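You operate a simulated robot arm through the tools that you are given. There is no shell and no other tool. Be economical: measure what you need, move in short steps, check, and stop when the job is done.

You are at the controls of a simulated two-armed robot. One attempt, no reset.

JOB
Open the middle drawer of the blue cabinet, take the silver thimble on the top of the green table and put it away in the inside of the middle drawer of the blue cabinet, then shut the drawer. Take the yellow weight on the top of the green table and put it away on the shelf of the blue rack. Put one of the spools from the top pallet on the top of the banding table. Take the lid off the grease tin and lay it down on the top pallet. Take the green block on the top of the ratchet bench and put it away on the black mat by the gauge board. Put the blue spacer from the top of the banding table on the top of the black rack and the white spacer on the top of the green table. Do these in any order. Set down upright: yellow weight, spool.

It is judged by the outcome, as a careful person would: the job done as asked, and still so three seconds after it is handed in. It fails if anything else is knocked over, pushed out of place, dropped, spilled or broken. A push-on lid holds only when it is set on centred and level and pressed home; a screw cap is set on level and turned clockwise until tight.

ROBOT AND FRAMES
Two 7-joint arms with fingered hands on one trunk, on a base that drives. Base frame: it is fixed to the floor where the robot stands at the start and does not move with it; the origin is under the middle of the robot, x ahead of it, y to its left, z up. Readings come in cm, degrees, newtons and seconds.
The left shoulder is at the start at [3, 12, 91.3], the right one opposite. With the tool pointing down near the work surface each hand reaches from about 10 to 66 cm from the robot's upright axis, wherever it stands, measured 20 degrees to its own side. Places, roughly: black mat by the gauge board (15x15 cm) [-674, -1026, 86]; grease tin [-375, 200, 50]; green block [-300, 175, 75]; inside of the middle drawer of the blue cabinet [60, 0, 40]; middle drawer of the blue cabinet [40, 0, 50]; shelf of the blue rack [0, -830, 50]; silver thimble (6x8x2 cm) [-190, 220, 80]; spacer [-300, 75, 75]; spool (7x7x11 cm) [-350, 240, 60]; top of the banding table [-290, 40, 80]; top of the black rack (22x49 cm) [-374, 454, 80]; top of the green table [-160, 200, 80]; yellow weight [-225, 275, 75]. Payload 4 kg a hand.
Tool frame (each hand has its own): the origin (TCP) lies between the finger pads and is the grasp point; the fingertips stand 1.9 cm ahead of it; z points along the fingers, y is the line along which they close. Largest opening 12 cm; the body of the gripper starts 5.3 cm behind the TCP. The gripper is a hand of 3 fingers: y runs from the thumb to the fingers, the wrist lies at [0, 0, -21.9] in the tool frame, and closing takes about 1.5 s.
Orientation is that of the tool frame in the base frame, as a unit quaternion [x, y, z, w]. With the fingers straight down and closing along the base's y, the tool's x points along the base's -x, its y along +y and its z along -z.

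CONTROLS
- The arms move only by the tool step_arm. It takes "left_targets", "right_targets" or both (then of equal length, played together; a hand with none holds still); each is a list of rows, each a list of 7 numbers: the turn, a rotation vector about the tool's x, y, z in degrees, then the shift along the tool's x, y, z in cm, then the opening in per cent of the stroke, from 0 (shut) to 100 (fully open). In form: [[wx, wy, wz, tx, ty, tz, jaw], ...]. A call has 1 to 10 rows; each row shifts and turns the commanded pose from where the row before left it, along the tool's axes as they then stand. A row lasts 0.2 s, in which the tool goes at most 5 cm and 8.6 degrees; a call with a longer step from one row to the next is refused whole, and so is a gripper value outside its range. A pose out of reach is approached as far as the arm can. The call stops where the force on the tool passes 40 N (or 10 N more than at its start, if that is more) or the arm is blocked; 0.2 s more then pass. The fingers move at their own pace (about 7.2 cm/s each) and stop on an object; they squeeze with about 27 N. The grip force told is the motor's: it shows also when the fingers shut on nothing. Time passes only in rows, and 0.2 s behind the last, so rows that do not move let the fingers close. It gives the time, the measured TCP pose, the force on the tool (base axes), the opening and the grip force at its end, in the units of the frame above (readings bear some noise), with the torque about the TCP (base axes, N m) and any sound that the robot's microphone picked up.
- Cameras (640 x 400 px; columns grow to the right, rows downward): "scene" is now at [4.49, -1.66, 146.37]; the picture's right is [-0.28, -0.96, 0.00], its down [-0.84, 0.25, -0.48] and it looks along [0.46, -0.13, -0.88] (base axes); focal length 266 px, centre (320, 200). "left" rides on the left gripper at [-6.6, -0.4, -7.9] in its tool frame; the picture's right is [0.05, -1.00, 0.00], its down [0.76, 0.04, -0.64] and it looks along [0.64, 0.04, 0.77] (tool axes); focal length 251 px, centre (320, 200). "right" rides on the right gripper at [6.6, -0.4, -7.9] in its tool frame; the picture's right is [0.05, 1.00, 0.00], its down [-0.76, 0.04, -0.64] and it looks along [-0.64, 0.04, 0.77] (tool axes); focal length 251 px, centre (320, 200). There is no depth. A picture from a camera that has moved, and an enlarged one, comes with that camera's place and axes in the base frame and with its lens. The place of the scene camera against the robot may be out by one fixed shift of up to 2.5 cm in any direction.
- snapshot(camera): a new picture of that camera. No time passes.
- move_column(by): slides the trunk up (or, below 0, down) by that many cm; the arms and the scene camera ride with it, the base frame stays. It gives what a move gives, with no picture.
- base_move(legs): drives the robot by 1 to 6 legs, each [ahead, turn to the left] in cm and degrees, along the robot's own axes; the way and the turn of a leg run together, so that a leg with both is an arc; at most 150 cm and 180 degrees a leg. The arms and the cameras ride along, it lands a little off, and it stops where it bumps. It gives what a move gives.
- preshape(shape, hand): the hand has 3 fingers and takes this shape, open, in about a second: jaw (thumb against the fingers, like two jaws); tri (thumb and two fingers); tip (a fingertip pinch); poke (one finger out to press); point (the index stretched); flat (the hand flat); cup (the hand cupped); fist (a fist). The gripper value then closes the fingers along that shape, each until it touches; the sizes above hold for jaw. It gives what a move gives, with no picture.
- pan_tilt(pan, tilt): turns the head with the scene camera to pan (to the left, within 120 degrees either way) and tilt (down, from -29 to 69), counted from straight ahead of the robot. It gives what a move gives.
- close_up(camera, box): a new picture of the part [left, top, right, bottom] of that camera's present view, enlarged. No time passes.
- hand_in(): hands the job in; it is judged then, once.

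Work in short steps. Places have to be worked out from the pictures, the camera data and where the tool is seen: move nearer, look again, correct. Check each grasp and each placing, and mend what went wrong. You have 217 turns and 220 pictures in all, those below and enlarged ones among them. Open the grippers and draw the arms clear of the work before you hand the job in, unless the task says otherwise; then end with one line.

The tools are called as a command line: name --argument value ..., lists and objects as JSON in quotes. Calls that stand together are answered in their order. step_arm: Moves the arms, as the interface text tells. Its arguments: {"type":"object","properties":{"left_targets":{"type":"array","items":{"type":"array","items":{"type":"number"}}},"right_targets":{"type":"array","items":{"type":"array","items":{"type":"number"}}}},"required":[]} The other tools are called the same way: move_column (by) slides the trunk up or down; preshape (shape, hand) gives the hand a shape; base_move (legs) drives the base; pan_tilt (pan, tilt) turns the head that bears the scene camera; snapshot (camera) takes a picture; close_up (camera, box) takes an enlarged picture of a part of a camera's view; hand_in () hands the job in.

At the start:

```text
time: 0.0
left_ee_pos: [52.54, 1.71, 99.98]
left_tool_rot: [0.004, 1.0, 0.0, 0.0]
left_wrist_force: [0.6, 0.3, -0.1]
left_wrist_torque: [0.0, 0.0, 0.0]
left_opening: 11.99
left_finger_force: 0.1
left_shape: jaw
right_ee_pos: [30.11, -34.14, 77.55]
right_tool_rot: [0.002, 1.0, 0.0, 0.0]
right_wrist_force: [0.4, -0.7, -0.5]
right_wrist_torque: [0.01, 0.0, 0.0]
right_opening: 12.01
right_finger_force: 0.1
right_shape: jaw
trunk travel left (down, up): [-12.5, 41.5]
robot x, y, heading: [0.09, 0.09, -0.1]
head pan, tilt: [-16.4, 61.6]
```

scene: 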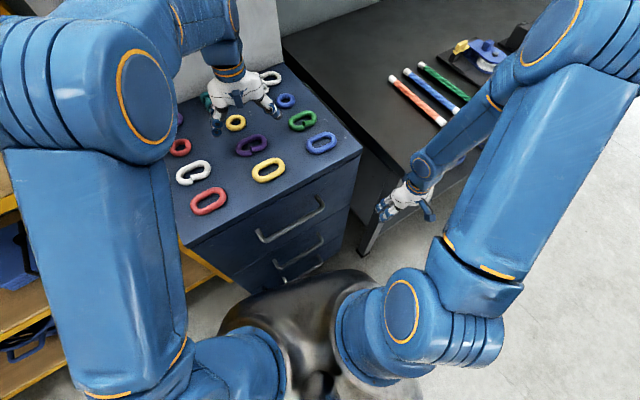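
right: 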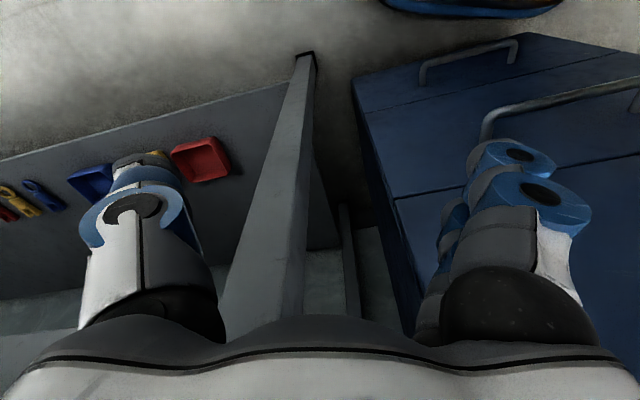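
left: 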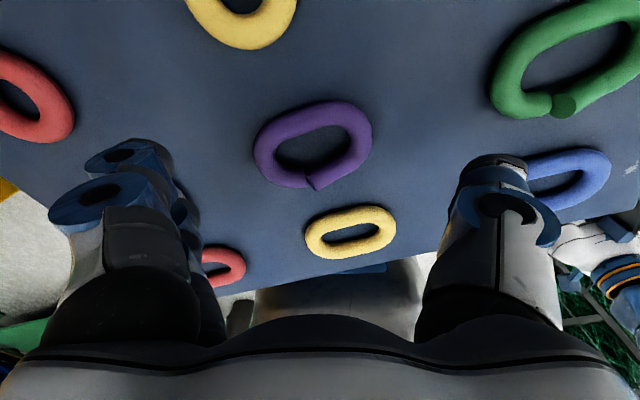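

I'll start by looking at the cabinet front with the head facing forward.

pan_tilt --pan 0 --tilt 60

snapshot --camera "scene"

```text
time: 0.8
left_ee_pos: [52.51, 1.76, 100.02]
left_tool_rot: [0.003, 1.0, 0.0, 0.0]
left_wrist_force: [0.9, -0.6, 0.2]
left_wrist_torque: [0.0, 0.02, -0.04]
left_opening: 11.98
left_finger_force: 0.0
left_shape: jaw
right_ee_pos: [29.99, -34.29, 77.5]
right_tool_rot: [0.004, 1.0, 0.0, 0.0]
right_wrist_force: [-0.1, 0.1, 0.4]
right_wrist_torque: [0.0, 0.02, 0.01]
right_opening: 11.96
right_finger_force: 0.1
right_shape: jaw
trunk travel left (down, up): [-12.5, 41.5]
robot x, y, heading: [0.09, 0.12, -0.2]
head pan, tilt: [0.0, 60.0]
```

```text
216 pictures are left
camera scene: at [4.93, 0.16, 146.55], right [0.0, -1.0, 0.0], down [-0.87, 0.0, -0.5], along [0.5, 0.0, -0.87], focal length 266 px, centre (320, 200)
```

scene: 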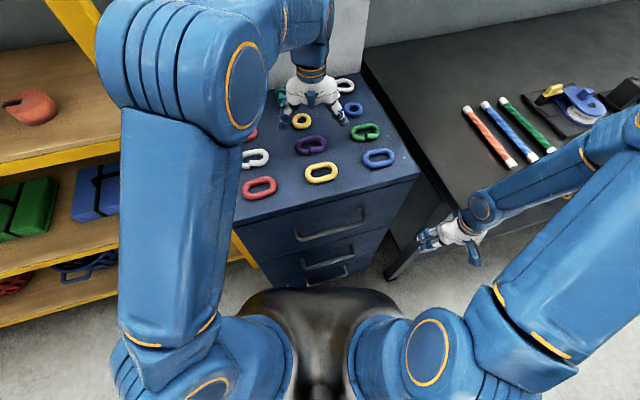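

The cabinet seems turned about 15° and its three handles are in view. I'll first look to the sides and behind before driving.

pan_tilt --pan 120 --tilt 20

snapshot --camera "scene"

pan_tilt --pan -120 --tilt 20

snapshot --camera "scene"

```text
time: 2.8
left_ee_pos: [52.54, 1.65, 99.94]
left_tool_rot: [0.002, 1.0, 0.0, -0.001]
left_wrist_force: [-0.9, 0.5, -0.5]
left_wrist_torque: [-0.02, 0.01, -0.01]
left_opening: 12.0
left_finger_force: 0.0
left_shape: jaw
right_ee_pos: [30.17, -34.3, 77.48]
right_tool_rot: [0.003, 1.0, 0.0, 0.0]
right_wrist_force: [0.7, -0.8, 0.6]
right_wrist_torque: [0.01, -0.02, 0.0]
right_opening: 11.97
right_finger_force: 0.1
right_shape: jaw
trunk travel left (down, up): [-12.5, 41.5]
robot x, y, heading: [-0.38, 0.46, -0.0]
head pan, tilt: [120.0, 20.0]
```

```text
215 pictures are left
camera scene: at [-6.38, 8.23, 152.37], right [0.87, 0.5, 0.0], down [0.17, -0.3, -0.94], along [-0.47, 0.81, -0.34], focal length 266 px, centre (320, 200)
```

scene: 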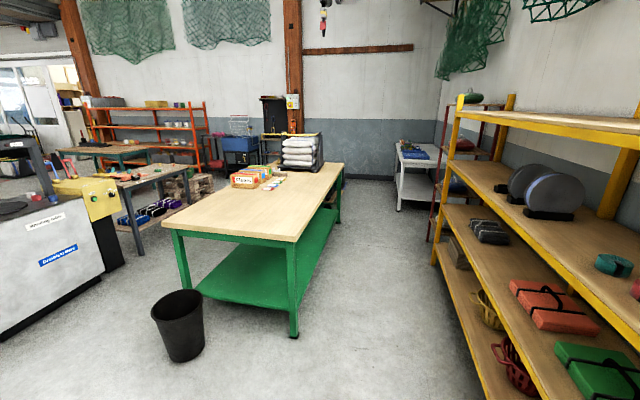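

```text
time: 6.2
left_ee_pos: [52.51, 1.66, 100.01]
left_tool_rot: [0.002, 1.0, 0.001, 0.0]
left_wrist_force: [0.2, 0.3, -0.6]
left_wrist_torque: [-0.01, 0.01, 0.0]
left_opening: 12.0
left_finger_force: 0.1
left_shape: jaw
right_ee_pos: [30.05, -34.12, 77.53]
right_tool_rot: [0.003, 1.0, -0.001, 0.001]
right_wrist_force: [-0.5, 0.0, -1.2]
right_wrist_torque: [0.0, 0.0, -0.03]
right_opening: 11.98
right_finger_force: 0.1
right_shape: jaw
trunk travel left (down, up): [-12.5, 41.5]
robot x, y, heading: [-0.12, -0.29, 0.2]
head pan, tilt: [-120.0, 20.0]
```

```text
214 pictures are left
camera scene: at [-6.39, -7.9, 152.37], right [-0.87, 0.5, 0.0], down [0.17, 0.3, -0.94], along [-0.47, -0.81, -0.34], focal length 266 px, centre (320, 200)
```

scene: 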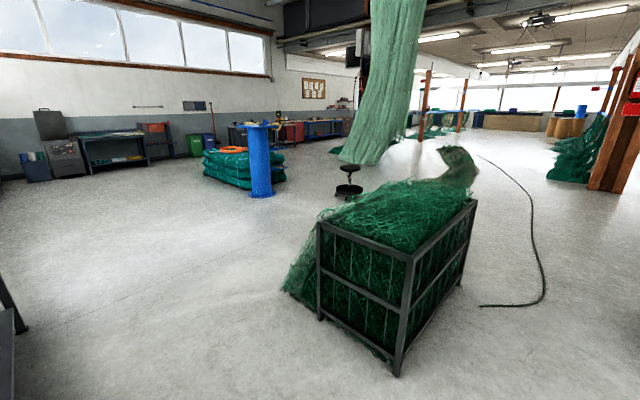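

Behind is clear. I'll back off 25 cm and turn to face the cabinet front squarely, then look again.

base_move --legs '[[-25, 0], [0, 14.5]]'

pan_tilt --pan 0 --tilt 50

snapshot --camera "scene"

snapshot --camera "left"

```text
time: 8.9
left_ee_pos: [25.52, 14.78, 99.98]
left_tool_rot: [-0.123, 0.992, 0.0, 0.0]
left_wrist_force: [0.2, 0.2, -0.1]
left_wrist_torque: [-0.01, 0.0, -0.02]
left_opening: 11.99
left_finger_force: 0.0
left_shape: jaw
right_ee_pos: [12.85, -25.43, 77.6]
right_tool_rot: [-0.124, 0.992, -0.001, 0.0]
right_wrist_force: [-0.7, 0.1, 0.3]
right_wrist_torque: [0.02, 0.03, 0.04]
right_opening: 11.99
right_finger_force: 0.1
right_shape: jaw
trunk travel left (down, up): [-12.5, 41.5]
robot x, y, heading: [-24.47, -1.7, 14.6]
head pan, tilt: [-120.0, 20.0]
```

```text
time: 10.9
left_ee_pos: [25.49, 14.79, 99.96]
left_tool_rot: [-0.123, 0.992, 0.0, 0.0]
left_wrist_force: [0.8, 0.5, 0.1]
left_wrist_torque: [-0.02, -0.02, -0.02]
left_opening: 12.0
left_finger_force: 0.1
left_shape: jaw
right_ee_pos: [12.85, -25.68, 77.57]
right_tool_rot: [-0.123, 0.992, 0.0, 0.001]
right_wrist_force: [-0.1, -0.7, 0.4]
right_wrist_torque: [0.01, -0.02, -0.01]
right_opening: 11.99
right_finger_force: 0.1
right_shape: jaw
trunk travel left (down, up): [-12.5, 41.5]
robot x, y, heading: [-24.29, -1.83, 14.3]
head pan, tilt: [0.0, 50.0]
```

```text
213 pictures are left
camera scene: at [-18.6, -0.14, 147.81], right [0.25, -0.97, 0.0], down [-0.74, -0.19, -0.64], along [0.62, 0.16, -0.77], focal length 266 px, centre (320, 200)
```

scene: 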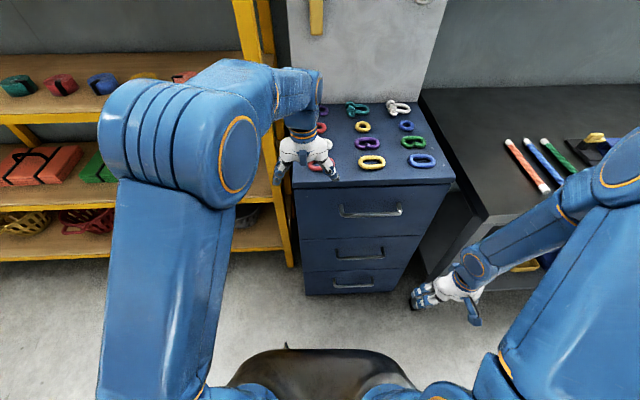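

```text
212 pictures are left
camera left: at [32.07, 16.09, 107.92], right [0.19, -0.98, 0.0], down [-0.75, -0.15, 0.64], along [-0.63, -0.12, -0.77], focal length 251 px, centre (320, 200)
```

left: 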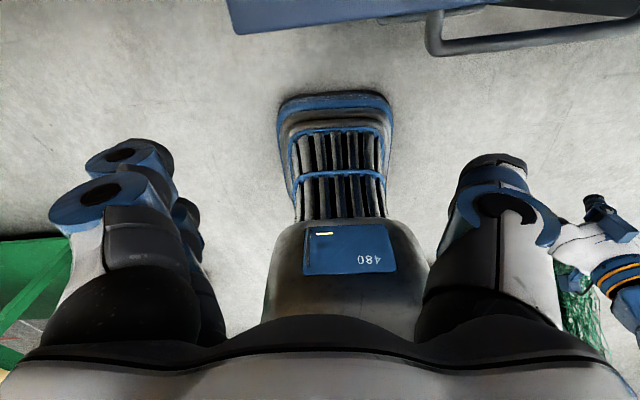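

The front is now square to the robot; from the pictures I judge the middle handle about 59 ahead, 17 right, z≈51. I'll swing the right hand to point forward, moving down-forward along an arc.

step_arm --right_targets '[[0, -8.5, 0, 0, 0, 2.2, 100], [0, -8.5, 0, 0, 0, 2.2, 100], [0, -8.5, 0, 0, 0, 2.2, 100], [0, -8.5, 0, 0, 0, 2.2, 100], [0, -8.5, 0, 0, 0, 2.2, 100], [0, -8.5, 0, 0, 0, 2.2, 100], [0, -8.5, 0, 0, 0, 2.2, 100], [0, -8.5, 0, 0, 0, 2.2, 100], [0, -8.5, 0, 0, 0, 2.2, 100], [0, -8.5, 0, 0, 0, 2.2, 100]]'

snapshot --camera "scene"

```text
time: 13.1
left_ee_pos: [25.42, 14.75, 99.97]
left_tool_rot: [-0.122, 0.992, 0.0, 0.0]
left_wrist_force: [-1.1, -0.4, 1.0]
left_wrist_torque: [0.01, -0.02, -0.03]
left_opening: 12.03
left_finger_force: 0.0
left_shape: jaw
right_ee_pos: [24.91, -22.48, 61.74]
right_tool_rot: [-0.091, 0.731, 0.084, 0.671]
right_wrist_force: [-0.3, -0.2, 1.6]
right_wrist_torque: [-0.02, -0.02, -0.02]
right_opening: 11.98
right_finger_force: 0.1
right_shape: jaw
trunk travel left (down, up): [-12.5, 41.5]
robot x, y, heading: [-24.74, -1.31, 14.4]
head pan, tilt: [0.0, 50.0]
```

```text
211 pictures are left
camera scene: at [-18.58, -0.14, 147.8], right [0.25, -0.97, 0.0], down [-0.74, -0.19, -0.64], along [0.62, 0.16, -0.77], focal length 266 px, centre (320, 200)
```

scene: 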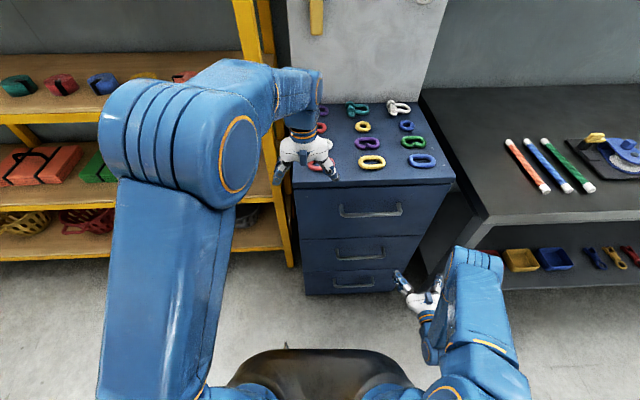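

Good posture. Now I'll finish levelling and roll the hand 90° so that the fingers close vertically.

step_arm --right_targets '[[0, -4.8, 0, 0, 1.5, 0, 100], [0, 0, 8.5, 0, 1.5, 0, 100], [0, 0, 8.5, 0, 0, 0, 100], [0, 0, 8.5, 0, 0, 0, 100], [0, 0, 8.5, 0, 0, 0, 100], [0, 0, 8.5, 0, 0, 0, 100], [0, 0, 8.5, 0, 0, 0, 100], [0, 0, 8.5, 0, 0, 0, 100], [0, 0, 8.5, 0, 0, 0, 100], [0, 0, 8.5, 0, 0, 0, 100]]'

snapshot --camera "scene"

snapshot --camera "right"

```text
time: 15.3
left_ee_pos: [25.49, 14.88, 100.04]
left_tool_rot: [-0.123, 0.992, 0.001, 0.0]
left_wrist_force: [-0.1, -0.5, 0.2]
left_wrist_torque: [0.01, -0.02, -0.02]
left_opening: 12.0
left_finger_force: 0.0
left_shape: jaw
right_ee_pos: [24.11, -19.51, 61.82]
right_tool_rot: [0.367, 0.605, 0.504, 0.495]
right_wrist_force: [-0.6, 0.2, -0.2]
right_wrist_torque: [-0.02, 0.01, -0.03]
right_opening: 12.01
right_finger_force: 0.0
right_shape: jaw
trunk travel left (down, up): [-12.5, 41.5]
robot x, y, heading: [-24.44, -2.14, 14.6]
head pan, tilt: [0.0, 50.0]
```

```text
210 pictures are left
camera scene: at [-18.61, -0.14, 147.8], right [0.25, -0.97, 0.0], down [-0.74, -0.19, -0.64], along [0.62, 0.16, -0.77], focal length 266 px, centre (320, 200)
```

scene: 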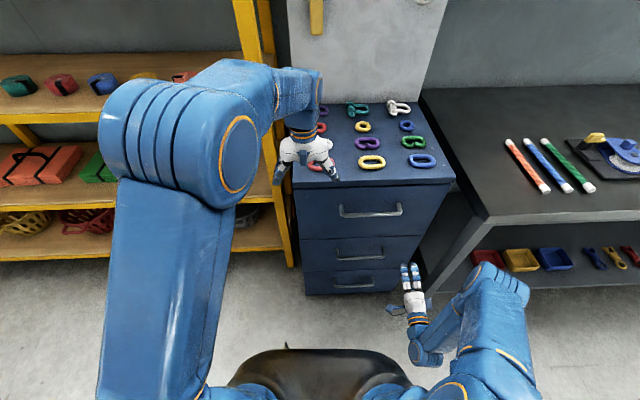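

```text
209 pictures are left
camera right: at [14.92, -15.31, 59.99], right [-0.07, 0.27, 0.96], down [-0.44, -0.87, 0.22], along [0.89, -0.41, 0.18], focal length 251 px, centre (320, 200)
```

right: 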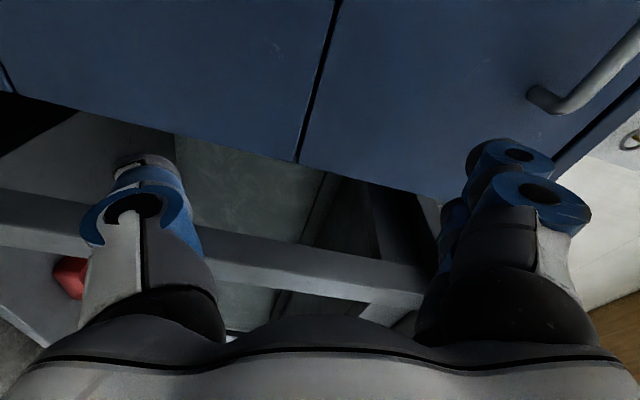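

The hand is vertical-closing now. Moving left 14 and down 9, staying clear of the front, then looking through the hand camera.

step_arm --right_targets '[[0, 0, 8, 3, -2, 0, 100], [0, 0, 0, 3, -2, 0, 100], [0, 0, 0, 3, -2, 0, 100], [0, 0, 0, 3, -2, 0, 100], [0, 0, 0, 1.5, -1, 0, 100]]'

snapshot --camera "right"

snapshot --camera "scene"

```text
time: 16.5
left_ee_pos: [25.52, 14.93, 100.01]
left_tool_rot: [-0.123, 0.992, -0.001, 0.001]
left_wrist_force: [-0.2, 0.5, -0.9]
left_wrist_torque: [0.0, -0.01, 0.0]
left_opening: 12.0
left_finger_force: 0.2
left_shape: jaw
right_ee_pos: [21.91, -9.39, 53.25]
right_tool_rot: [0.408, 0.579, 0.536, 0.459]
right_wrist_force: [0.6, 0.6, 0.2]
right_wrist_torque: [0.01, 0.04, 0.0]
right_opening: 12.01
right_finger_force: 0.0
right_shape: jaw
right hand out of reach, approached as far as the arm can: row 4, 5
trunk travel left (down, up): [-12.5, 41.5]
robot x, y, heading: [-24.62, -1.85, 14.5]
head pan, tilt: [0.0, 50.0]
```

```text
208 pictures are left
camera right: at [12.5, -5.02, 52.28], right [-0.03, 0.15, 0.99], down [-0.44, -0.89, 0.12], along [0.9, -0.43, 0.09], focal length 251 px, centre (320, 200)
```

right: 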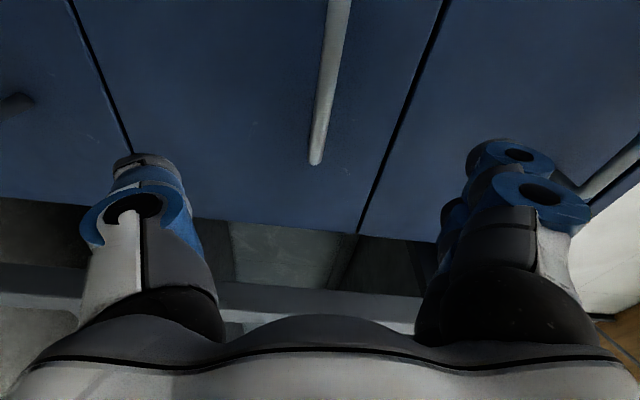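

```text
207 pictures are left
camera scene: at [-18.6, -0.1, 147.81], right [0.25, -0.97, 0.0], down [-0.74, -0.19, -0.64], along [0.62, 0.16, -0.77], focal length 266 px, centre (320, 200)
```

scene: 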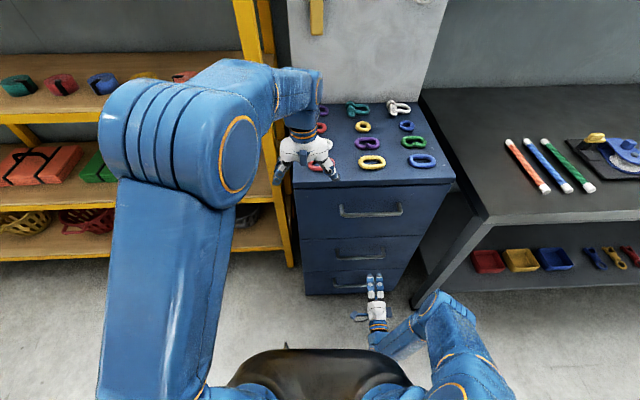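

The middle handle is level with the hand (z≈53.5). I'll advance 8 cm, lift 1.5 cm, and look again.

step_arm --right_targets '[[0, 0, 5, 0, 1, 2, 100], [0, 0, 0, 0, 0.5, 3, 100], [0, 0, 0, 0, 0, 3, 100]]'

snapshot --camera "right"

close_up --camera "scene" --box '[260, 160, 480, 300]'

```text
time: 17.3
left_ee_pos: [25.51, 14.82, 99.98]
left_tool_rot: [-0.123, 0.992, 0.0, -0.001]
left_wrist_force: [-0.2, 0.4, 0.1]
left_wrist_torque: [0.02, -0.03, -0.03]
left_opening: 12.0
left_finger_force: 0.0
left_shape: jaw
right_ee_pos: [29.42, -7.33, 54.81]
right_tool_rot: [0.433, 0.561, 0.555, 0.435]
right_wrist_force: [-0.4, 0.6, -0.3]
right_wrist_torque: [0.01, 0.03, -0.04]
right_opening: 12.01
right_finger_force: 0.0
right_shape: jaw
trunk travel left (down, up): [-12.5, 41.5]
robot x, y, heading: [-24.36, -2.18, 14.3]
head pan, tilt: [0.0, 50.0]
```

```text
206 pictures are left
camera right: at [20.2, -2.89, 54.37], right [-0.01, 0.06, 1.0], down [-0.44, -0.9, 0.05], along [0.9, -0.43, 0.04], focal length 251 px, centre (320, 200)
```

right: 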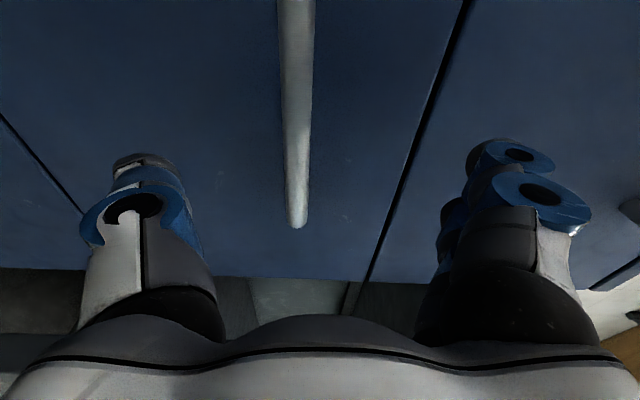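

```text
2.86 times, centred on (370, 230) of scene
camera zoom: at [-18.59, -0.11, 147.8], right [0.25, -0.97, 0.0], down [-0.74, -0.19, -0.64], along [0.62, 0.16, -0.77], focal length 760 px, centre (177, 114)
```

zoom: 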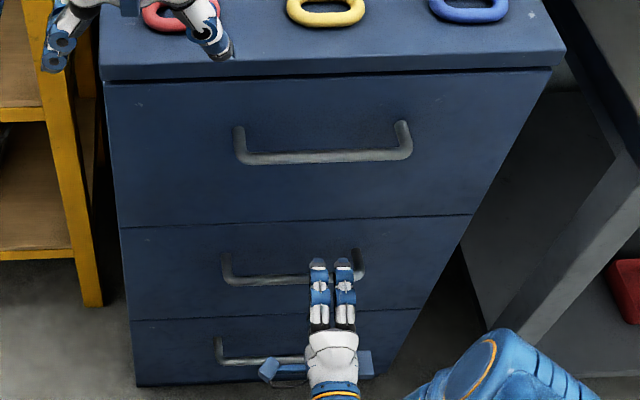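

Handle bar lies ≈5 cm ahead, 1.2 cm lower than the TCP. Shift left 3, down 1.2, forward 5, then close.

step_arm --right_targets '[[0, 0, 0, 3, -1.2, 0, 100], [0, 0, 0, 1, 0, 2, 100], [0, 0, 0, 0, 0, 1.5, 100], [0, 0, 0, 0, 0, 1.3, 100], [0, 0, 0, 0, 0, 0, 0], [0, 0, 0, 0, 0, 0, 0], [0, 0, 0, 0, 0, 0, 0], [0, 0, 0, 0, 0, 0, 0], [0, 0, 0, 0, 0, 0, 0]]'

snapshot --camera "right"

close_up --camera "scene" --box '[260, 160, 480, 300]'

```text
time: 19.3
left_ee_pos: [25.57, 14.81, 99.88]
left_tool_rot: [-0.123, 0.992, -0.001, -0.001]
left_wrist_force: [1.4, 0.0, -0.5]
left_wrist_torque: [0.0, -0.01, 0.01]
left_opening: 12.02
left_finger_force: 0.1
left_shape: jaw
right_ee_pos: [33.81, -3.69, 54.51]
right_tool_rot: [0.433, 0.562, 0.554, 0.435]
right_wrist_force: [3.9, 1.6, -5.9]
right_wrist_torque: [0.05, -0.09, 0.0]
right_opening: 0.0
right_finger_force: 20.2
right_shape: jaw
right hand out of reach, approached as far as the arm can: row 1, 2
trunk travel left (down, up): [-12.5, 41.5]
robot x, y, heading: [-24.37, -2.18, 14.7]
head pan, tilt: [0.0, 50.0]
```

```text
204 pictures are left
camera right: at [24.56, 0.78, 54.15], right [-0.01, 0.06, 1.0], down [-0.44, -0.9, 0.05], along [0.9, -0.43, 0.03], focal length 251 px, centre (320, 200)
```

right: 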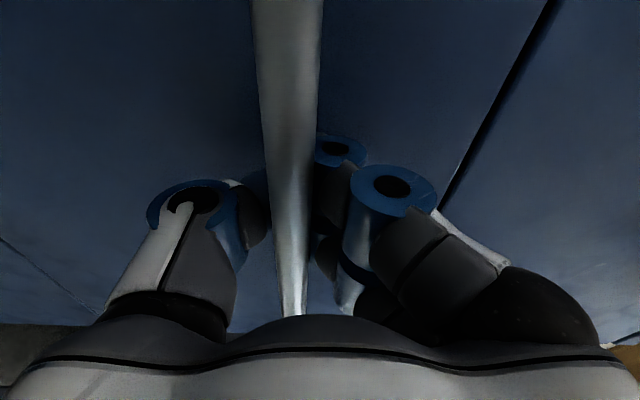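

```text
2.86 times, centred on (370, 230) of scene
camera zoom: at [-18.48, -0.12, 147.79], right [0.25, -0.97, 0.0], down [-0.74, -0.19, -0.64], along [0.62, 0.16, -0.77], focal length 760 px, centre (177, 114)
```

zoom: 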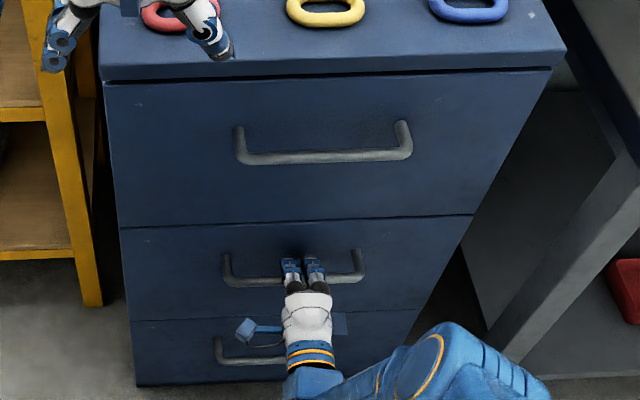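

The fingers hook around the bar. I'll try a gentle 4 cm pull with the arm.

step_arm --right_targets '[[0, 0, 0, 0, 0, -1, 0], [0, 0, 0, 0, 0, -1, 0], [0, 0, 0, 0, 0, -1, 0], [0, 0, 0, 0, 0, -1, 0]]'

snapshot --camera "scene"

```text
time: 20.3
left_ee_pos: [25.57, 14.81, 99.93]
left_tool_rot: [-0.122, 0.993, 0.0, -0.001]
left_wrist_force: [-1.1, -0.4, -0.3]
left_wrist_torque: [0.01, 0.02, 0.01]
left_opening: 12.01
left_finger_force: 0.1
left_shape: jaw
right_ee_pos: [29.93, -4.58, 54.58]
right_tool_rot: [0.432, 0.562, 0.555, 0.435]
right_wrist_force: [0.5, 0.2, -4.1]
right_wrist_torque: [0.03, -0.06, 0.02]
right_opening: 0.0
right_finger_force: 26.6
right_shape: jaw
trunk travel left (down, up): [-12.5, 41.5]
robot x, y, heading: [-24.22, -1.65, 14.4]
head pan, tilt: [0.0, 50.0]
```

```text
202 pictures are left
camera scene: at [-18.59, -0.12, 147.81], right [0.25, -0.97, 0.0], down [-0.74, -0.19, -0.64], along [0.62, 0.16, -0.77], focal length 266 px, centre (320, 200)
```

scene: 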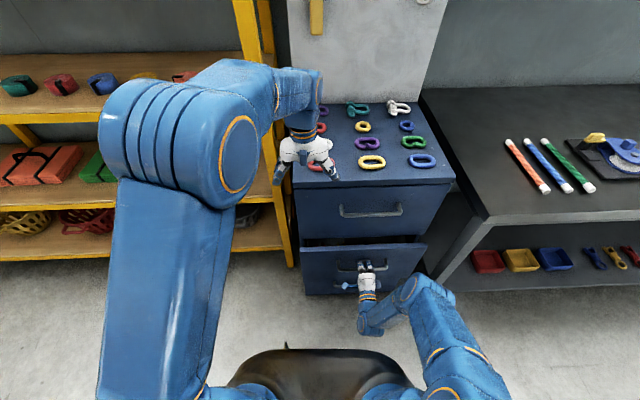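

The drawer slides. I'll drive the base back 22 cm to open it further.

base_move --legs '[[-22, 0]]'

snapshot --camera "scene"

```text
time: 22.0
left_ee_pos: [4.06, 9.34, 99.94]
left_tool_rot: [-0.123, 0.992, 0.0, 0.001]
left_wrist_force: [-0.6, 0.3, -0.1]
left_wrist_torque: [0.01, -0.03, 0.0]
left_opening: 12.01
left_finger_force: 0.0
left_shape: jaw
right_ee_pos: [8.58, -10.14, 54.63]
right_tool_rot: [0.433, 0.561, 0.556, 0.435]
right_wrist_force: [0.7, -3.5, -3.8]
right_wrist_torque: [-0.06, -0.11, 0.06]
right_opening: 0.0
right_finger_force: 26.8
right_shape: jaw
trunk travel left (down, up): [-12.5, 41.5]
robot x, y, heading: [-45.44, -7.29, 14.6]
head pan, tilt: [0.0, 50.0]
```

```text
201 pictures are left
camera scene: at [-39.99, -5.73, 147.8], right [0.25, -0.97, 0.0], down [-0.74, -0.19, -0.64], along [0.62, 0.16, -0.77], focal length 266 px, centre (320, 200)
```

scene: 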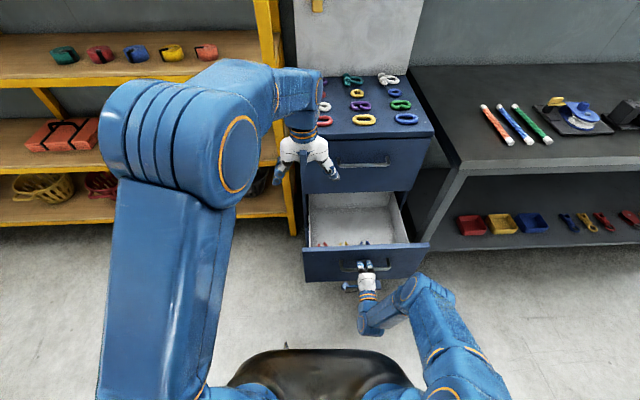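

Open by about 26 cm. I'll release, back the base away 20 cm and view the drawer inside.

step_arm --right_targets '[[0, 0, 0, 0, 0, 0, 100], [0, 0, 0, 0, 0, 0, 100], [0, 0, 0, 0, 0, 0, 100], [0, 0, 0, 0, 0, 0, 100], [0, 0, 0, 0, 0, 0, 100], [0, 0, 0, 0, 0, 0, 100], [0, 0, 0, 0, 0, 0, 100], [0, 0, 0, 0, 0, 0, 100]]'

base_move --legs '[[-20, 0]]'

snapshot --camera "scene"

```text
time: 23.8
left_ee_pos: [4.07, 9.29, 99.94]
left_tool_rot: [-0.123, 0.992, 0.0, 0.0]
left_wrist_force: [-0.7, -0.2, -0.4]
left_wrist_torque: [0.01, 0.0, 0.02]
left_opening: 12.01
left_finger_force: 0.0
left_shape: jaw
right_ee_pos: [8.55, -10.11, 54.48]
right_tool_rot: [0.433, 0.562, 0.555, 0.435]
right_wrist_force: [0.5, -0.4, -0.6]
right_wrist_torque: [-0.03, 0.0, 0.04]
right_opening: 11.98
right_finger_force: 0.1
right_shape: jaw
trunk travel left (down, up): [-12.5, 41.5]
robot x, y, heading: [-45.81, -7.64, 14.8]
head pan, tilt: [0.0, 50.0]
```

```text
time: 25.4
left_ee_pos: [-15.43, 4.18, 100.1]
left_tool_rot: [-0.122, 0.993, 0.0, 0.002]
left_wrist_force: [-0.3, 0.0, 0.2]
left_wrist_torque: [-0.01, 0.0, 0.01]
left_opening: 12.01
left_finger_force: 0.0
left_shape: jaw
right_ee_pos: [-11.0, -15.18, 54.63]
right_tool_rot: [0.433, 0.561, 0.555, 0.435]
right_wrist_force: [-0.2, -0.6, -0.3]
right_wrist_torque: [0.02, 0.0, -0.01]
right_opening: 12.0
right_finger_force: 0.1
right_shape: jaw
trunk travel left (down, up): [-12.5, 41.5]
robot x, y, heading: [-64.95, -12.46, 14.5]
head pan, tilt: [0.0, 50.0]
```

```text
200 pictures are left
camera scene: at [-59.54, -10.76, 147.81], right [0.25, -0.97, 0.0], down [-0.74, -0.19, -0.64], along [0.62, 0.16, -0.77], focal length 266 px, centre (320, 200)
```

scene: 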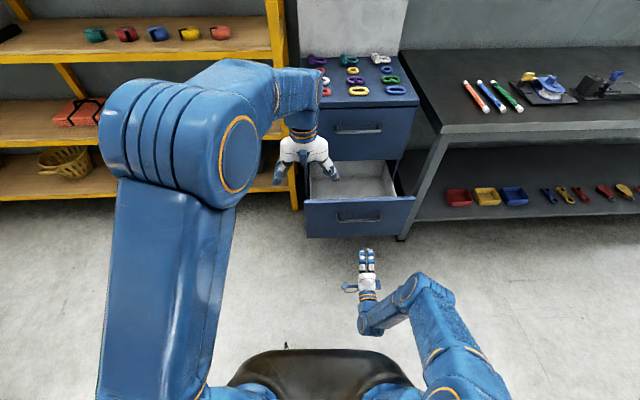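

Now bring the right hand back to a pointing-down travel pose (reversing the earlier moves).

step_arm --right_targets '[[0, 0, -8.6, -2, 0, 0, 100], [0, 0, -8.6, -1, 0, 0, 100], [0, 0, -8.6, 0, 0, 0, 100], [0, 0, -8.6, 0, 0, 0, 100], [0, 0, -8.6, 0, 0, 0, 100], [0, 0, -8.6, 0, 0, 0, 100], [0, 0, -8.6, 0, 0, 0, 100], [0, 0, -8.6, 0, 0, 0, 100], [0, 0, -8.6, 0, 0, 0, 100], [0, 0, -8.6, 0, 0, 0, 100]]'

step_arm --right_targets '[[0, 8.6, 0, 0, -2, -2.4, 100], [0, 8.6, 0, 0, -2, -2.4, 100], [0, 8.6, 0, 0, -2, -2.4, 100], [0, 8.6, 0, 0, -2, -2.4, 100], [0, 8.6, 0, 0, -2, -2.4, 100], [0, 8.6, 0, 0, -2, -2.4, 100], [0, 8.6, 0, 0, 0, -2.4, 100], [0, 8.6, 0, 0, 0, -2.4, 100], [0, 8.6, 0, 0, 0, -2.4, 100], [0, 8.6, 0, 0, 0, -2.4, 100]]'

pan_tilt --pan 110 --tilt 25

snapshot --camera "scene"

```text
time: 27.6
left_ee_pos: [-15.13, 4.22, 99.97]
left_tool_rot: [-0.122, 0.993, 0.0, 0.0]
left_wrist_force: [0.6, 0.6, -0.2]
left_wrist_torque: [0.0, -0.02, -0.01]
left_opening: 11.97
left_finger_force: 0.0
left_shape: jaw
right_ee_pos: [-10.09, -18.07, 54.72]
right_tool_rot: [-0.067, 0.706, 0.109, 0.697]
right_wrist_force: [0.0, 0.3, -0.4]
right_wrist_torque: [0.02, 0.01, -0.01]
right_opening: 11.97
right_finger_force: 0.1
right_shape: jaw
trunk travel left (down, up): [-12.5, 41.5]
robot x, y, heading: [-65.22, -12.13, 14.2]
head pan, tilt: [0.0, 50.0]
```

```text
time: 29.8
left_ee_pos: [-15.36, 4.15, 99.98]
left_tool_rot: [-0.123, 0.992, 0.001, 0.0]
left_wrist_force: [0.0, -0.7, -0.6]
left_wrist_torque: [0.05, 0.0, -0.01]
left_opening: 11.98
left_finger_force: 0.2
left_shape: jaw
right_ee_pos: [-23.38, -34.8, 67.77]
right_tool_rot: [-0.121, 0.992, 0.036, 0.029]
right_wrist_force: [-0.2, 0.2, -0.3]
right_wrist_torque: [0.01, -0.03, 0.0]
right_opening: 12.0
right_finger_force: 0.1
right_shape: jaw
trunk travel left (down, up): [-12.5, 41.5]
robot x, y, heading: [-65.29, -12.22, 14.4]
head pan, tilt: [0.0, 50.0]
```

```text
time: 31.6
left_ee_pos: [-15.22, 4.19, 100.0]
left_tool_rot: [-0.122, 0.993, 0.0, 0.0]
left_wrist_force: [0.5, -0.1, 0.1]
left_wrist_torque: [0.0, 0.02, 0.02]
left_opening: 11.98
left_finger_force: 0.1
left_shape: jaw
right_ee_pos: [-23.39, -34.75, 67.65]
right_tool_rot: [-0.122, 0.991, 0.035, 0.029]
right_wrist_force: [-0.2, 0.3, 0.5]
right_wrist_torque: [-0.02, 0.03, 0.01]
right_opening: 12.01
right_finger_force: 0.0
right_shape: jaw
trunk travel left (down, up): [-12.5, 41.5]
robot x, y, heading: [-65.47, -12.62, 14.6]
head pan, tilt: [110.0, 25.0]
```

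```text
199 pictures are left
camera scene: at [-72.05, -5.06, 151.56], right [0.82, 0.57, 0.0], down [0.24, -0.35, -0.91], along [-0.51, 0.75, -0.42], focal length 266 px, centre (320, 200)
```

scene: 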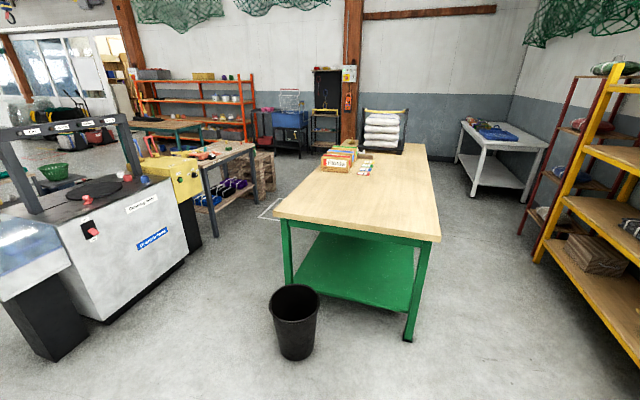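

Let me zoom on the table top items and other stations.

close_up --camera "scene" --box '[270, 90, 450, 240]'

close_up --camera "scene" --box '[100, 50, 320, 220]'

```text
2.67 times, centred on (360, 165) of scene
camera zoom: at [-72.05, -5.06, 151.56], right [0.82, 0.57, 0.0], down [0.24, -0.35, -0.91], along [-0.51, 0.75, -0.42], focal length 709 px, centre (213, 293)
```

zoom: 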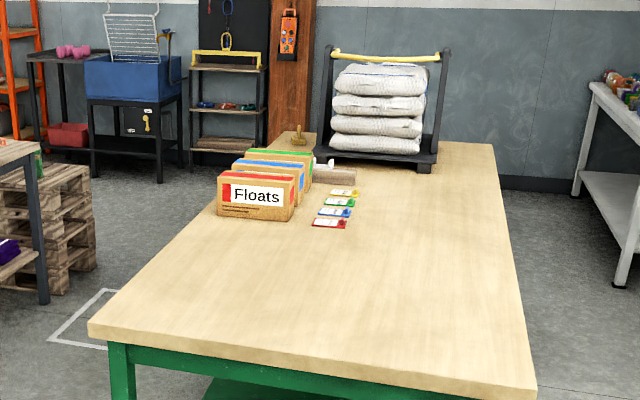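

```text
2.35 times, centred on (210, 135) of scene
camera zoom: at [-72.05, -5.06, 151.56], right [0.82, 0.57, 0.0], down [0.24, -0.35, -0.91], along [-0.51, 0.75, -0.42], focal length 626 px, centre (579, 353)
```

zoom: 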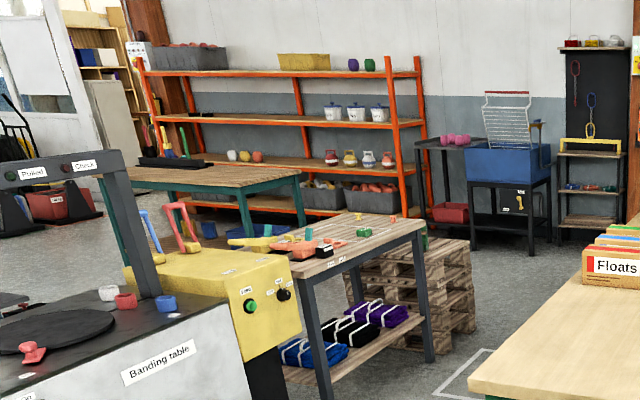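

The table layout is clear: boxes, tags, a silver item beside a wooden block, and a brass weight at the far-left corner. I'll raise and pull in the hands for travel.

step_arm --left_targets '[[0, 0, 0, 3.5, 3, -1, 100], [0, 0, 0, 3.5, 3, -1, 100], [0, 0, 0, 3.5, 3, -1, 100], [0, 0, 0, 3.5, 3, -1, 100], [0, 0, 0, 3.5, 3, -1, 100], [0, 0, 0, 3, 3, -1, 100]]' --right_targets '[[3.5, 3.8, 0, 0, 0, -4.8, 100], [0, 0, 0, 0, 0, -4.8, 100], [0, 0, 0, 0, 0, -4.8, 100], [0, 0, 0, 1, 0, -4.8, 100], [0, 0, 0, 1, 0, -4.8, 100], [0, 0, 0, 1, 0, -4.8, 100]]'

base_move --legs '[[0, 143], [130, 0]]'

pan_tilt --pan -30 --tilt 25

snapshot --camera "scene"

```text
time: 33.0
left_ee_pos: [-39.67, 16.83, 106.14]
left_tool_rot: [-0.123, 0.992, 0.0, 0.0]
left_wrist_force: [-0.7, 0.1, 0.7]
left_wrist_torque: [-0.02, -0.02, 0.01]
left_opening: 12.01
left_finger_force: 0.1
left_shape: jaw
right_ee_pos: [-26.58, -35.63, 96.54]
right_tool_rot: [-0.124, 0.992, 0.0, 0.0]
right_wrist_force: [-0.2, -0.8, -0.6]
right_wrist_torque: [-0.01, -0.01, -0.03]
right_opening: 12.02
right_finger_force: 0.1
right_shape: jaw
trunk travel left (down, up): [-12.5, 41.5]
robot x, y, heading: [-65.27, -12.3, 14.4]
head pan, tilt: [110.0, 25.0]
```

```text
time: 36.1
left_ee_pos: [-74.23, 25.79, 105.94]
left_tool_rot: [-0.566, 0.824, -0.002, 0.001]
left_wrist_force: [-0.5, 1.0, -0.2]
left_wrist_torque: [0.02, -0.03, -0.03]
left_opening: 12.04
left_finger_force: 0.0
left_shape: jaw
right_ee_pos: [-23.82, 6.28, 96.61]
right_tool_rot: [-0.565, 0.825, -0.003, 0.0]
right_wrist_force: [-0.3, 0.2, 0.8]
right_wrist_torque: [-0.03, -0.04, -0.01]
right_opening: 12.02
right_finger_force: 0.0
right_shape: jaw
trunk travel left (down, up): [-12.5, 41.5]
robot x, y, heading: [-61.67, -13.74, 70.3]
head pan, tilt: [110.0, 25.0]
stopped in leg 1: the robot was blocked; the commanded pose is now the measured one
```

```text
time: 38.4
left_ee_pos: [-73.92, 25.58, 105.98]
left_tool_rot: [-0.565, 0.825, 0.0, 0.0]
left_wrist_force: [0.1, 0.0, -0.7]
left_wrist_torque: [0.04, 0.03, -0.03]
left_opening: 12.01
left_finger_force: 0.1
left_shape: jaw
right_ee_pos: [-23.58, 6.22, 96.47]
right_tool_rot: [-0.565, 0.825, 0.0, -0.001]
right_wrist_force: [0.1, 0.4, -0.3]
right_wrist_torque: [0.01, -0.03, 0.02]
right_opening: 12.0
right_finger_force: 0.1
right_shape: jaw
trunk travel left (down, up): [-12.5, 41.5]
robot x, y, heading: [-61.37, -13.93, 70.1]
head pan, tilt: [-30.0, 25.0]
```

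```text
196 pictures are left
camera scene: at [-54.84, -9.49, 151.55], right [0.65, -0.76, 0.0], down [-0.32, -0.27, -0.91], along [0.69, 0.59, -0.42], focal length 266 px, centre (320, 200)
```

scene: 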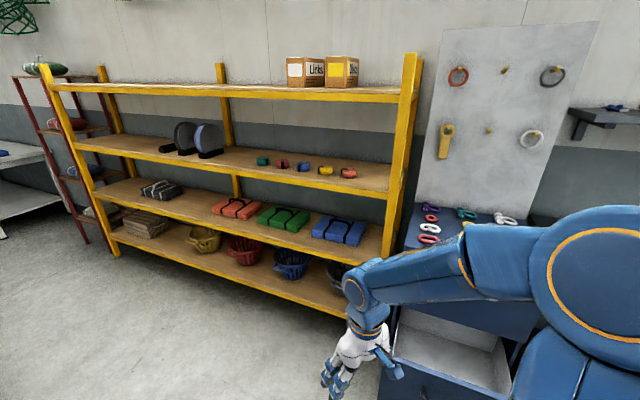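

The turn was blocked. I'll look right to see what the arm touches.

pan_tilt --pan -75 --tilt 45

snapshot --camera "scene"

pan_tilt --pan 30 --tilt 50

snapshot --camera "scene"

```text
time: 39.5
left_ee_pos: [-74.02, 25.55, 106.21]
left_tool_rot: [-0.565, 0.825, 0.0, 0.0]
left_wrist_force: [-0.1, -0.4, 0.4]
left_wrist_torque: [-0.04, 0.0, 0.01]
left_opening: 12.0
left_finger_force: 0.1
left_shape: jaw
right_ee_pos: [-23.58, 6.14, 96.52]
right_tool_rot: [-0.565, 0.825, 0.0, -0.001]
right_wrist_force: [1.2, 0.7, -1.2]
right_wrist_torque: [0.0, -0.03, 0.04]
right_opening: 11.98
right_finger_force: 0.1
right_shape: jaw
trunk travel left (down, up): [-12.5, 41.5]
robot x, y, heading: [-61.33, -13.42, 70.1]
head pan, tilt: [-75.0, 45.0]
```

```text
195 pictures are left
camera scene: at [-53.77, -16.12, 148.5], right [-0.08, -1.0, 0.0], down [-0.7, 0.06, -0.71], along [0.7, -0.06, -0.71], focal length 266 px, centre (320, 200)
```

scene: 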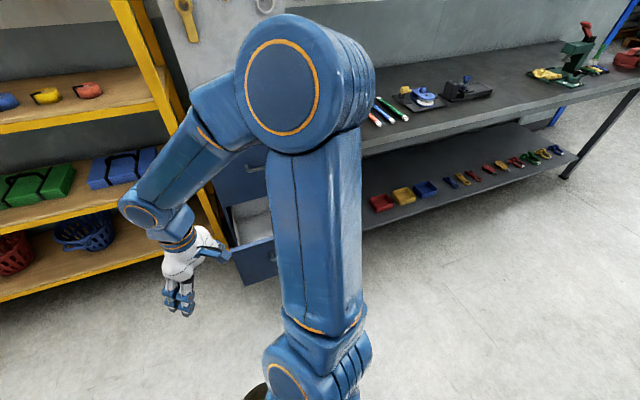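

```text
time: 41.3
left_ee_pos: [-73.93, 25.61, 106.14]
left_tool_rot: [-0.565, 0.825, 0.0, 0.0]
left_wrist_force: [0.2, 0.0, 0.5]
left_wrist_torque: [0.04, 0.01, -0.01]
left_opening: 11.99
left_finger_force: 0.1
left_shape: jaw
right_ee_pos: [-23.54, 6.12, 96.47]
right_tool_rot: [-0.565, 0.825, 0.0, -0.001]
right_wrist_force: [0.1, -0.1, 0.3]
right_wrist_torque: [0.02, -0.01, 0.01]
right_opening: 11.99
right_finger_force: 0.1
right_shape: jaw
trunk travel left (down, up): [-12.5, 41.5]
robot x, y, heading: [-61.43, -13.29, 70.5]
head pan, tilt: [30.0, 50.0]
```

```text
194 pictures are left
camera scene: at [-63.23, -7.86, 147.81], right [0.98, 0.18, 0.0], down [0.14, -0.75, -0.64], along [-0.11, 0.63, -0.77], focal length 266 px, centre (320, 200)
```

scene: 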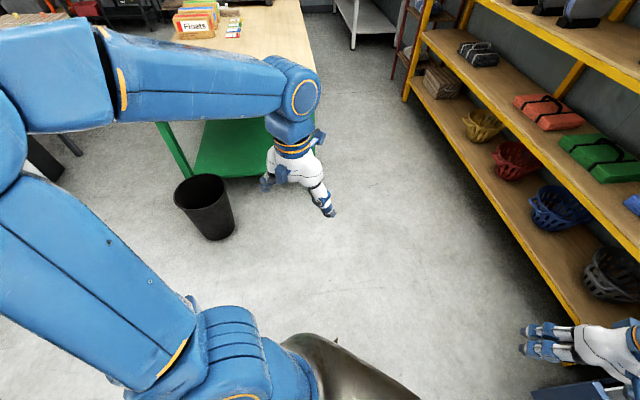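

Nothing seems to touch in front; I'll look behind on both sides.

pan_tilt --pan -120 --tilt 50

snapshot --camera "scene"

pan_tilt --pan 120 --tilt 50

snapshot --camera "scene"

```text
time: 43.7
left_ee_pos: [-74.03, 25.46, 106.1]
left_tool_rot: [-0.565, 0.825, -0.001, 0.0]
left_wrist_force: [-0.1, -0.3, -0.1]
left_wrist_torque: [0.04, -0.04, -0.03]
left_opening: 11.98
left_finger_force: 0.1
left_shape: jaw
right_ee_pos: [-23.67, 6.13, 96.44]
right_tool_rot: [-0.565, 0.825, 0.0, -0.002]
right_wrist_force: [-0.8, 0.3, -0.2]
right_wrist_torque: [0.02, -0.02, -0.01]
right_opening: 12.0
right_finger_force: 0.0
right_shape: jaw
trunk travel left (down, up): [-12.5, 41.5]
robot x, y, heading: [-61.47, -13.69, 70.4]
head pan, tilt: [-120.0, 50.0]
```

```text
193 pictures are left
camera scene: at [-56.91, -21.32, 147.81], right [-0.76, -0.65, 0.0], down [-0.49, 0.58, -0.64], along [0.41, -0.49, -0.77], focal length 266 px, centre (320, 200)
```

scene: 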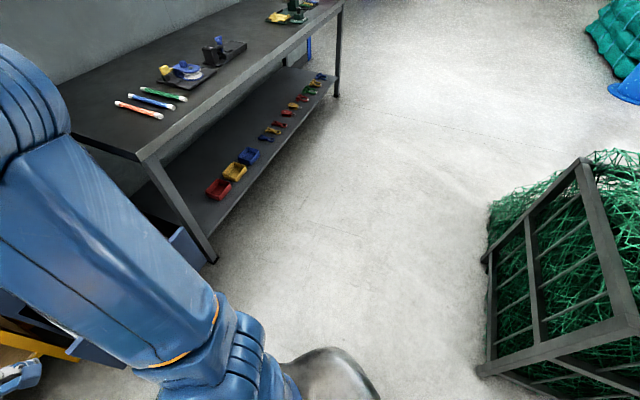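

```text
time: 47.1
left_ee_pos: [-73.94, 25.52, 106.17]
left_tool_rot: [-0.564, 0.826, 0.0, 0.0]
left_wrist_force: [0.7, -0.2, -0.7]
left_wrist_torque: [0.01, -0.01, -0.03]
left_opening: 12.0
left_finger_force: 0.0
left_shape: jaw
right_ee_pos: [-23.56, 6.15, 96.49]
right_tool_rot: [-0.566, 0.825, -0.001, -0.001]
right_wrist_force: [-0.5, -1.4, 0.1]
right_wrist_torque: [-0.02, -0.02, 0.01]
right_opening: 12.0
right_finger_force: 0.1
right_shape: jaw
trunk travel left (down, up): [-12.5, 41.5]
robot x, y, heading: [-61.44, -14.14, 70.1]
head pan, tilt: [120.0, 50.0]
```

```text
192 pictures are left
camera scene: at [-69.46, -16.8, 147.81], right [-0.18, 0.98, 0.0], down [0.75, 0.14, -0.64], along [-0.63, -0.11, -0.77], focal length 266 px, centre (320, 200)
```

scene: 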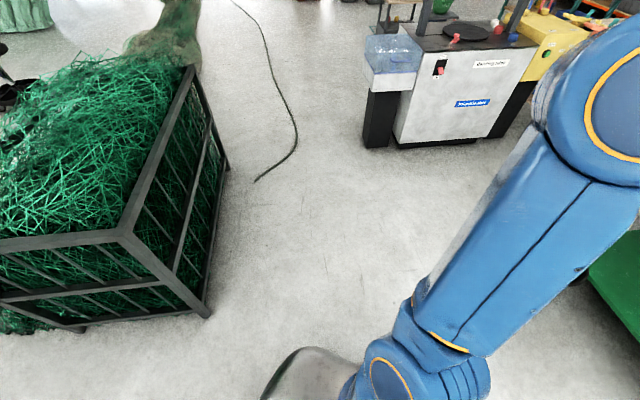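

No visible contact. I'll retry a small turn to test.

base_move --legs '[[0, 12]]'

```text
time: 48.2
left_ee_pos: [-81.82, 22.27, 106.25]
left_tool_rot: [-0.648, 0.761, 0.001, 0.001]
left_wrist_force: [0.7, 0.0, 0.2]
left_wrist_torque: [0.0, -0.02, 0.0]
left_opening: 12.01
left_finger_force: 0.0
left_shape: jaw
right_ee_pos: [-28.54, 13.71, 96.52]
right_tool_rot: [-0.648, 0.761, -0.001, 0.0]
right_wrist_force: [-0.2, 0.1, -0.1]
right_wrist_torque: [0.02, -0.01, 0.02]
right_opening: 12.01
right_finger_force: 0.1
right_shape: jaw
trunk travel left (down, up): [-12.5, 41.5]
robot x, y, heading: [-60.24, -13.2, 82.4]
head pan, tilt: [120.0, 50.0]
```

It turns freely now. Continue turning towards the corridor.

base_move --legs '[[0, 73]]'

pan_tilt --pan -20 --tilt 35

snapshot --camera "scene"

```text
time: 50.8
left_ee_pos: [-101.96, -6.93, 105.88]
left_tool_rot: [0.906, -0.422, 0.0, -0.002]
left_wrist_force: [-0.8, 0.0, -1.5]
left_wrist_torque: [0.04, -0.06, 0.03]
left_opening: 11.99
left_finger_force: 0.1
left_shape: jaw
right_ee_pos: [-60.78, 28.12, 96.35]
right_tool_rot: [0.906, -0.422, 0.004, -0.002]
right_wrist_force: [-0.6, -0.4, 0.4]
right_wrist_torque: [0.01, -0.07, -0.02]
right_opening: 12.01
right_finger_force: 0.0
right_shape: jaw
trunk travel left (down, up): [-12.5, 41.5]
robot x, y, heading: [-57.4, -11.6, 130.5]
head pan, tilt: [120.0, 50.0]
stopped in leg 1: the robot was blocked; the commanded pose is now the measured one
```

```text
time: 53.0
left_ee_pos: [-101.41, -6.87, 106.12]
left_tool_rot: [0.907, -0.422, -0.001, 0.001]
left_wrist_force: [-0.8, 0.9, 0.7]
left_wrist_torque: [0.0, 0.06, 0.01]
left_opening: 11.99
left_finger_force: 0.0
left_shape: jaw
right_ee_pos: [-60.19, 28.15, 96.48]
right_tool_rot: [0.907, -0.422, 0.001, -0.001]
right_wrist_force: [-0.8, -0.5, -0.5]
right_wrist_torque: [0.01, 0.02, -0.03]
right_opening: 11.99
right_finger_force: 0.1
right_shape: jaw
trunk travel left (down, up): [-12.5, 41.5]
robot x, y, heading: [-57.32, -11.47, 130.5]
head pan, tilt: [-20.0, 35.0]
```

```text
191 pictures are left
camera scene: at [-59.03, -4.76, 149.98], right [0.94, 0.35, 0.0], down [0.2, -0.54, -0.82], along [-0.29, 0.77, -0.57], focal length 266 px, centre (320, 200)
```

scene: 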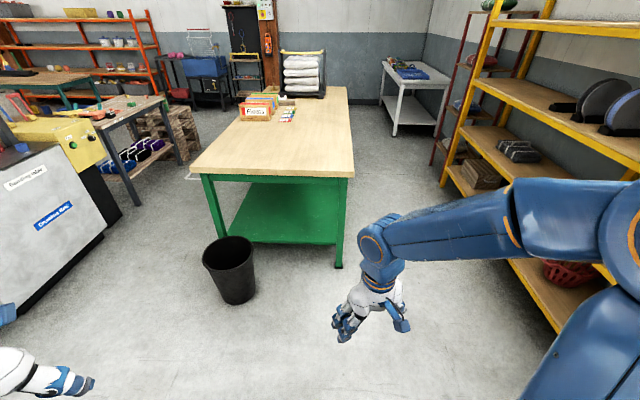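

Large turns seem to trip the block check; I'll use smaller legs.

base_move --legs '[[0, 14], [0, 14]]'

```text
time: 55.1
left_ee_pos: [-98.56, -28.14, 106.19]
left_tool_rot: [0.982, -0.19, -0.001, 0.0]
left_wrist_force: [0.1, 0.5, -0.3]
left_wrist_torque: [0.0, -0.01, 0.01]
left_opening: 11.99
left_finger_force: 0.0
left_shape: jaw
right_ee_pos: [-78.65, 22.22, 96.55]
right_tool_rot: [0.981, -0.192, 0.002, 0.001]
right_wrist_force: [0.0, -0.1, 0.3]
right_wrist_torque: [0.0, -0.01, 0.02]
right_opening: 11.98
right_finger_force: 0.0
right_shape: jaw
trunk travel left (down, up): [-12.5, 41.5]
robot x, y, heading: [-57.08, -9.76, 158.7]
head pan, tilt: [-20.0, 35.0]
```

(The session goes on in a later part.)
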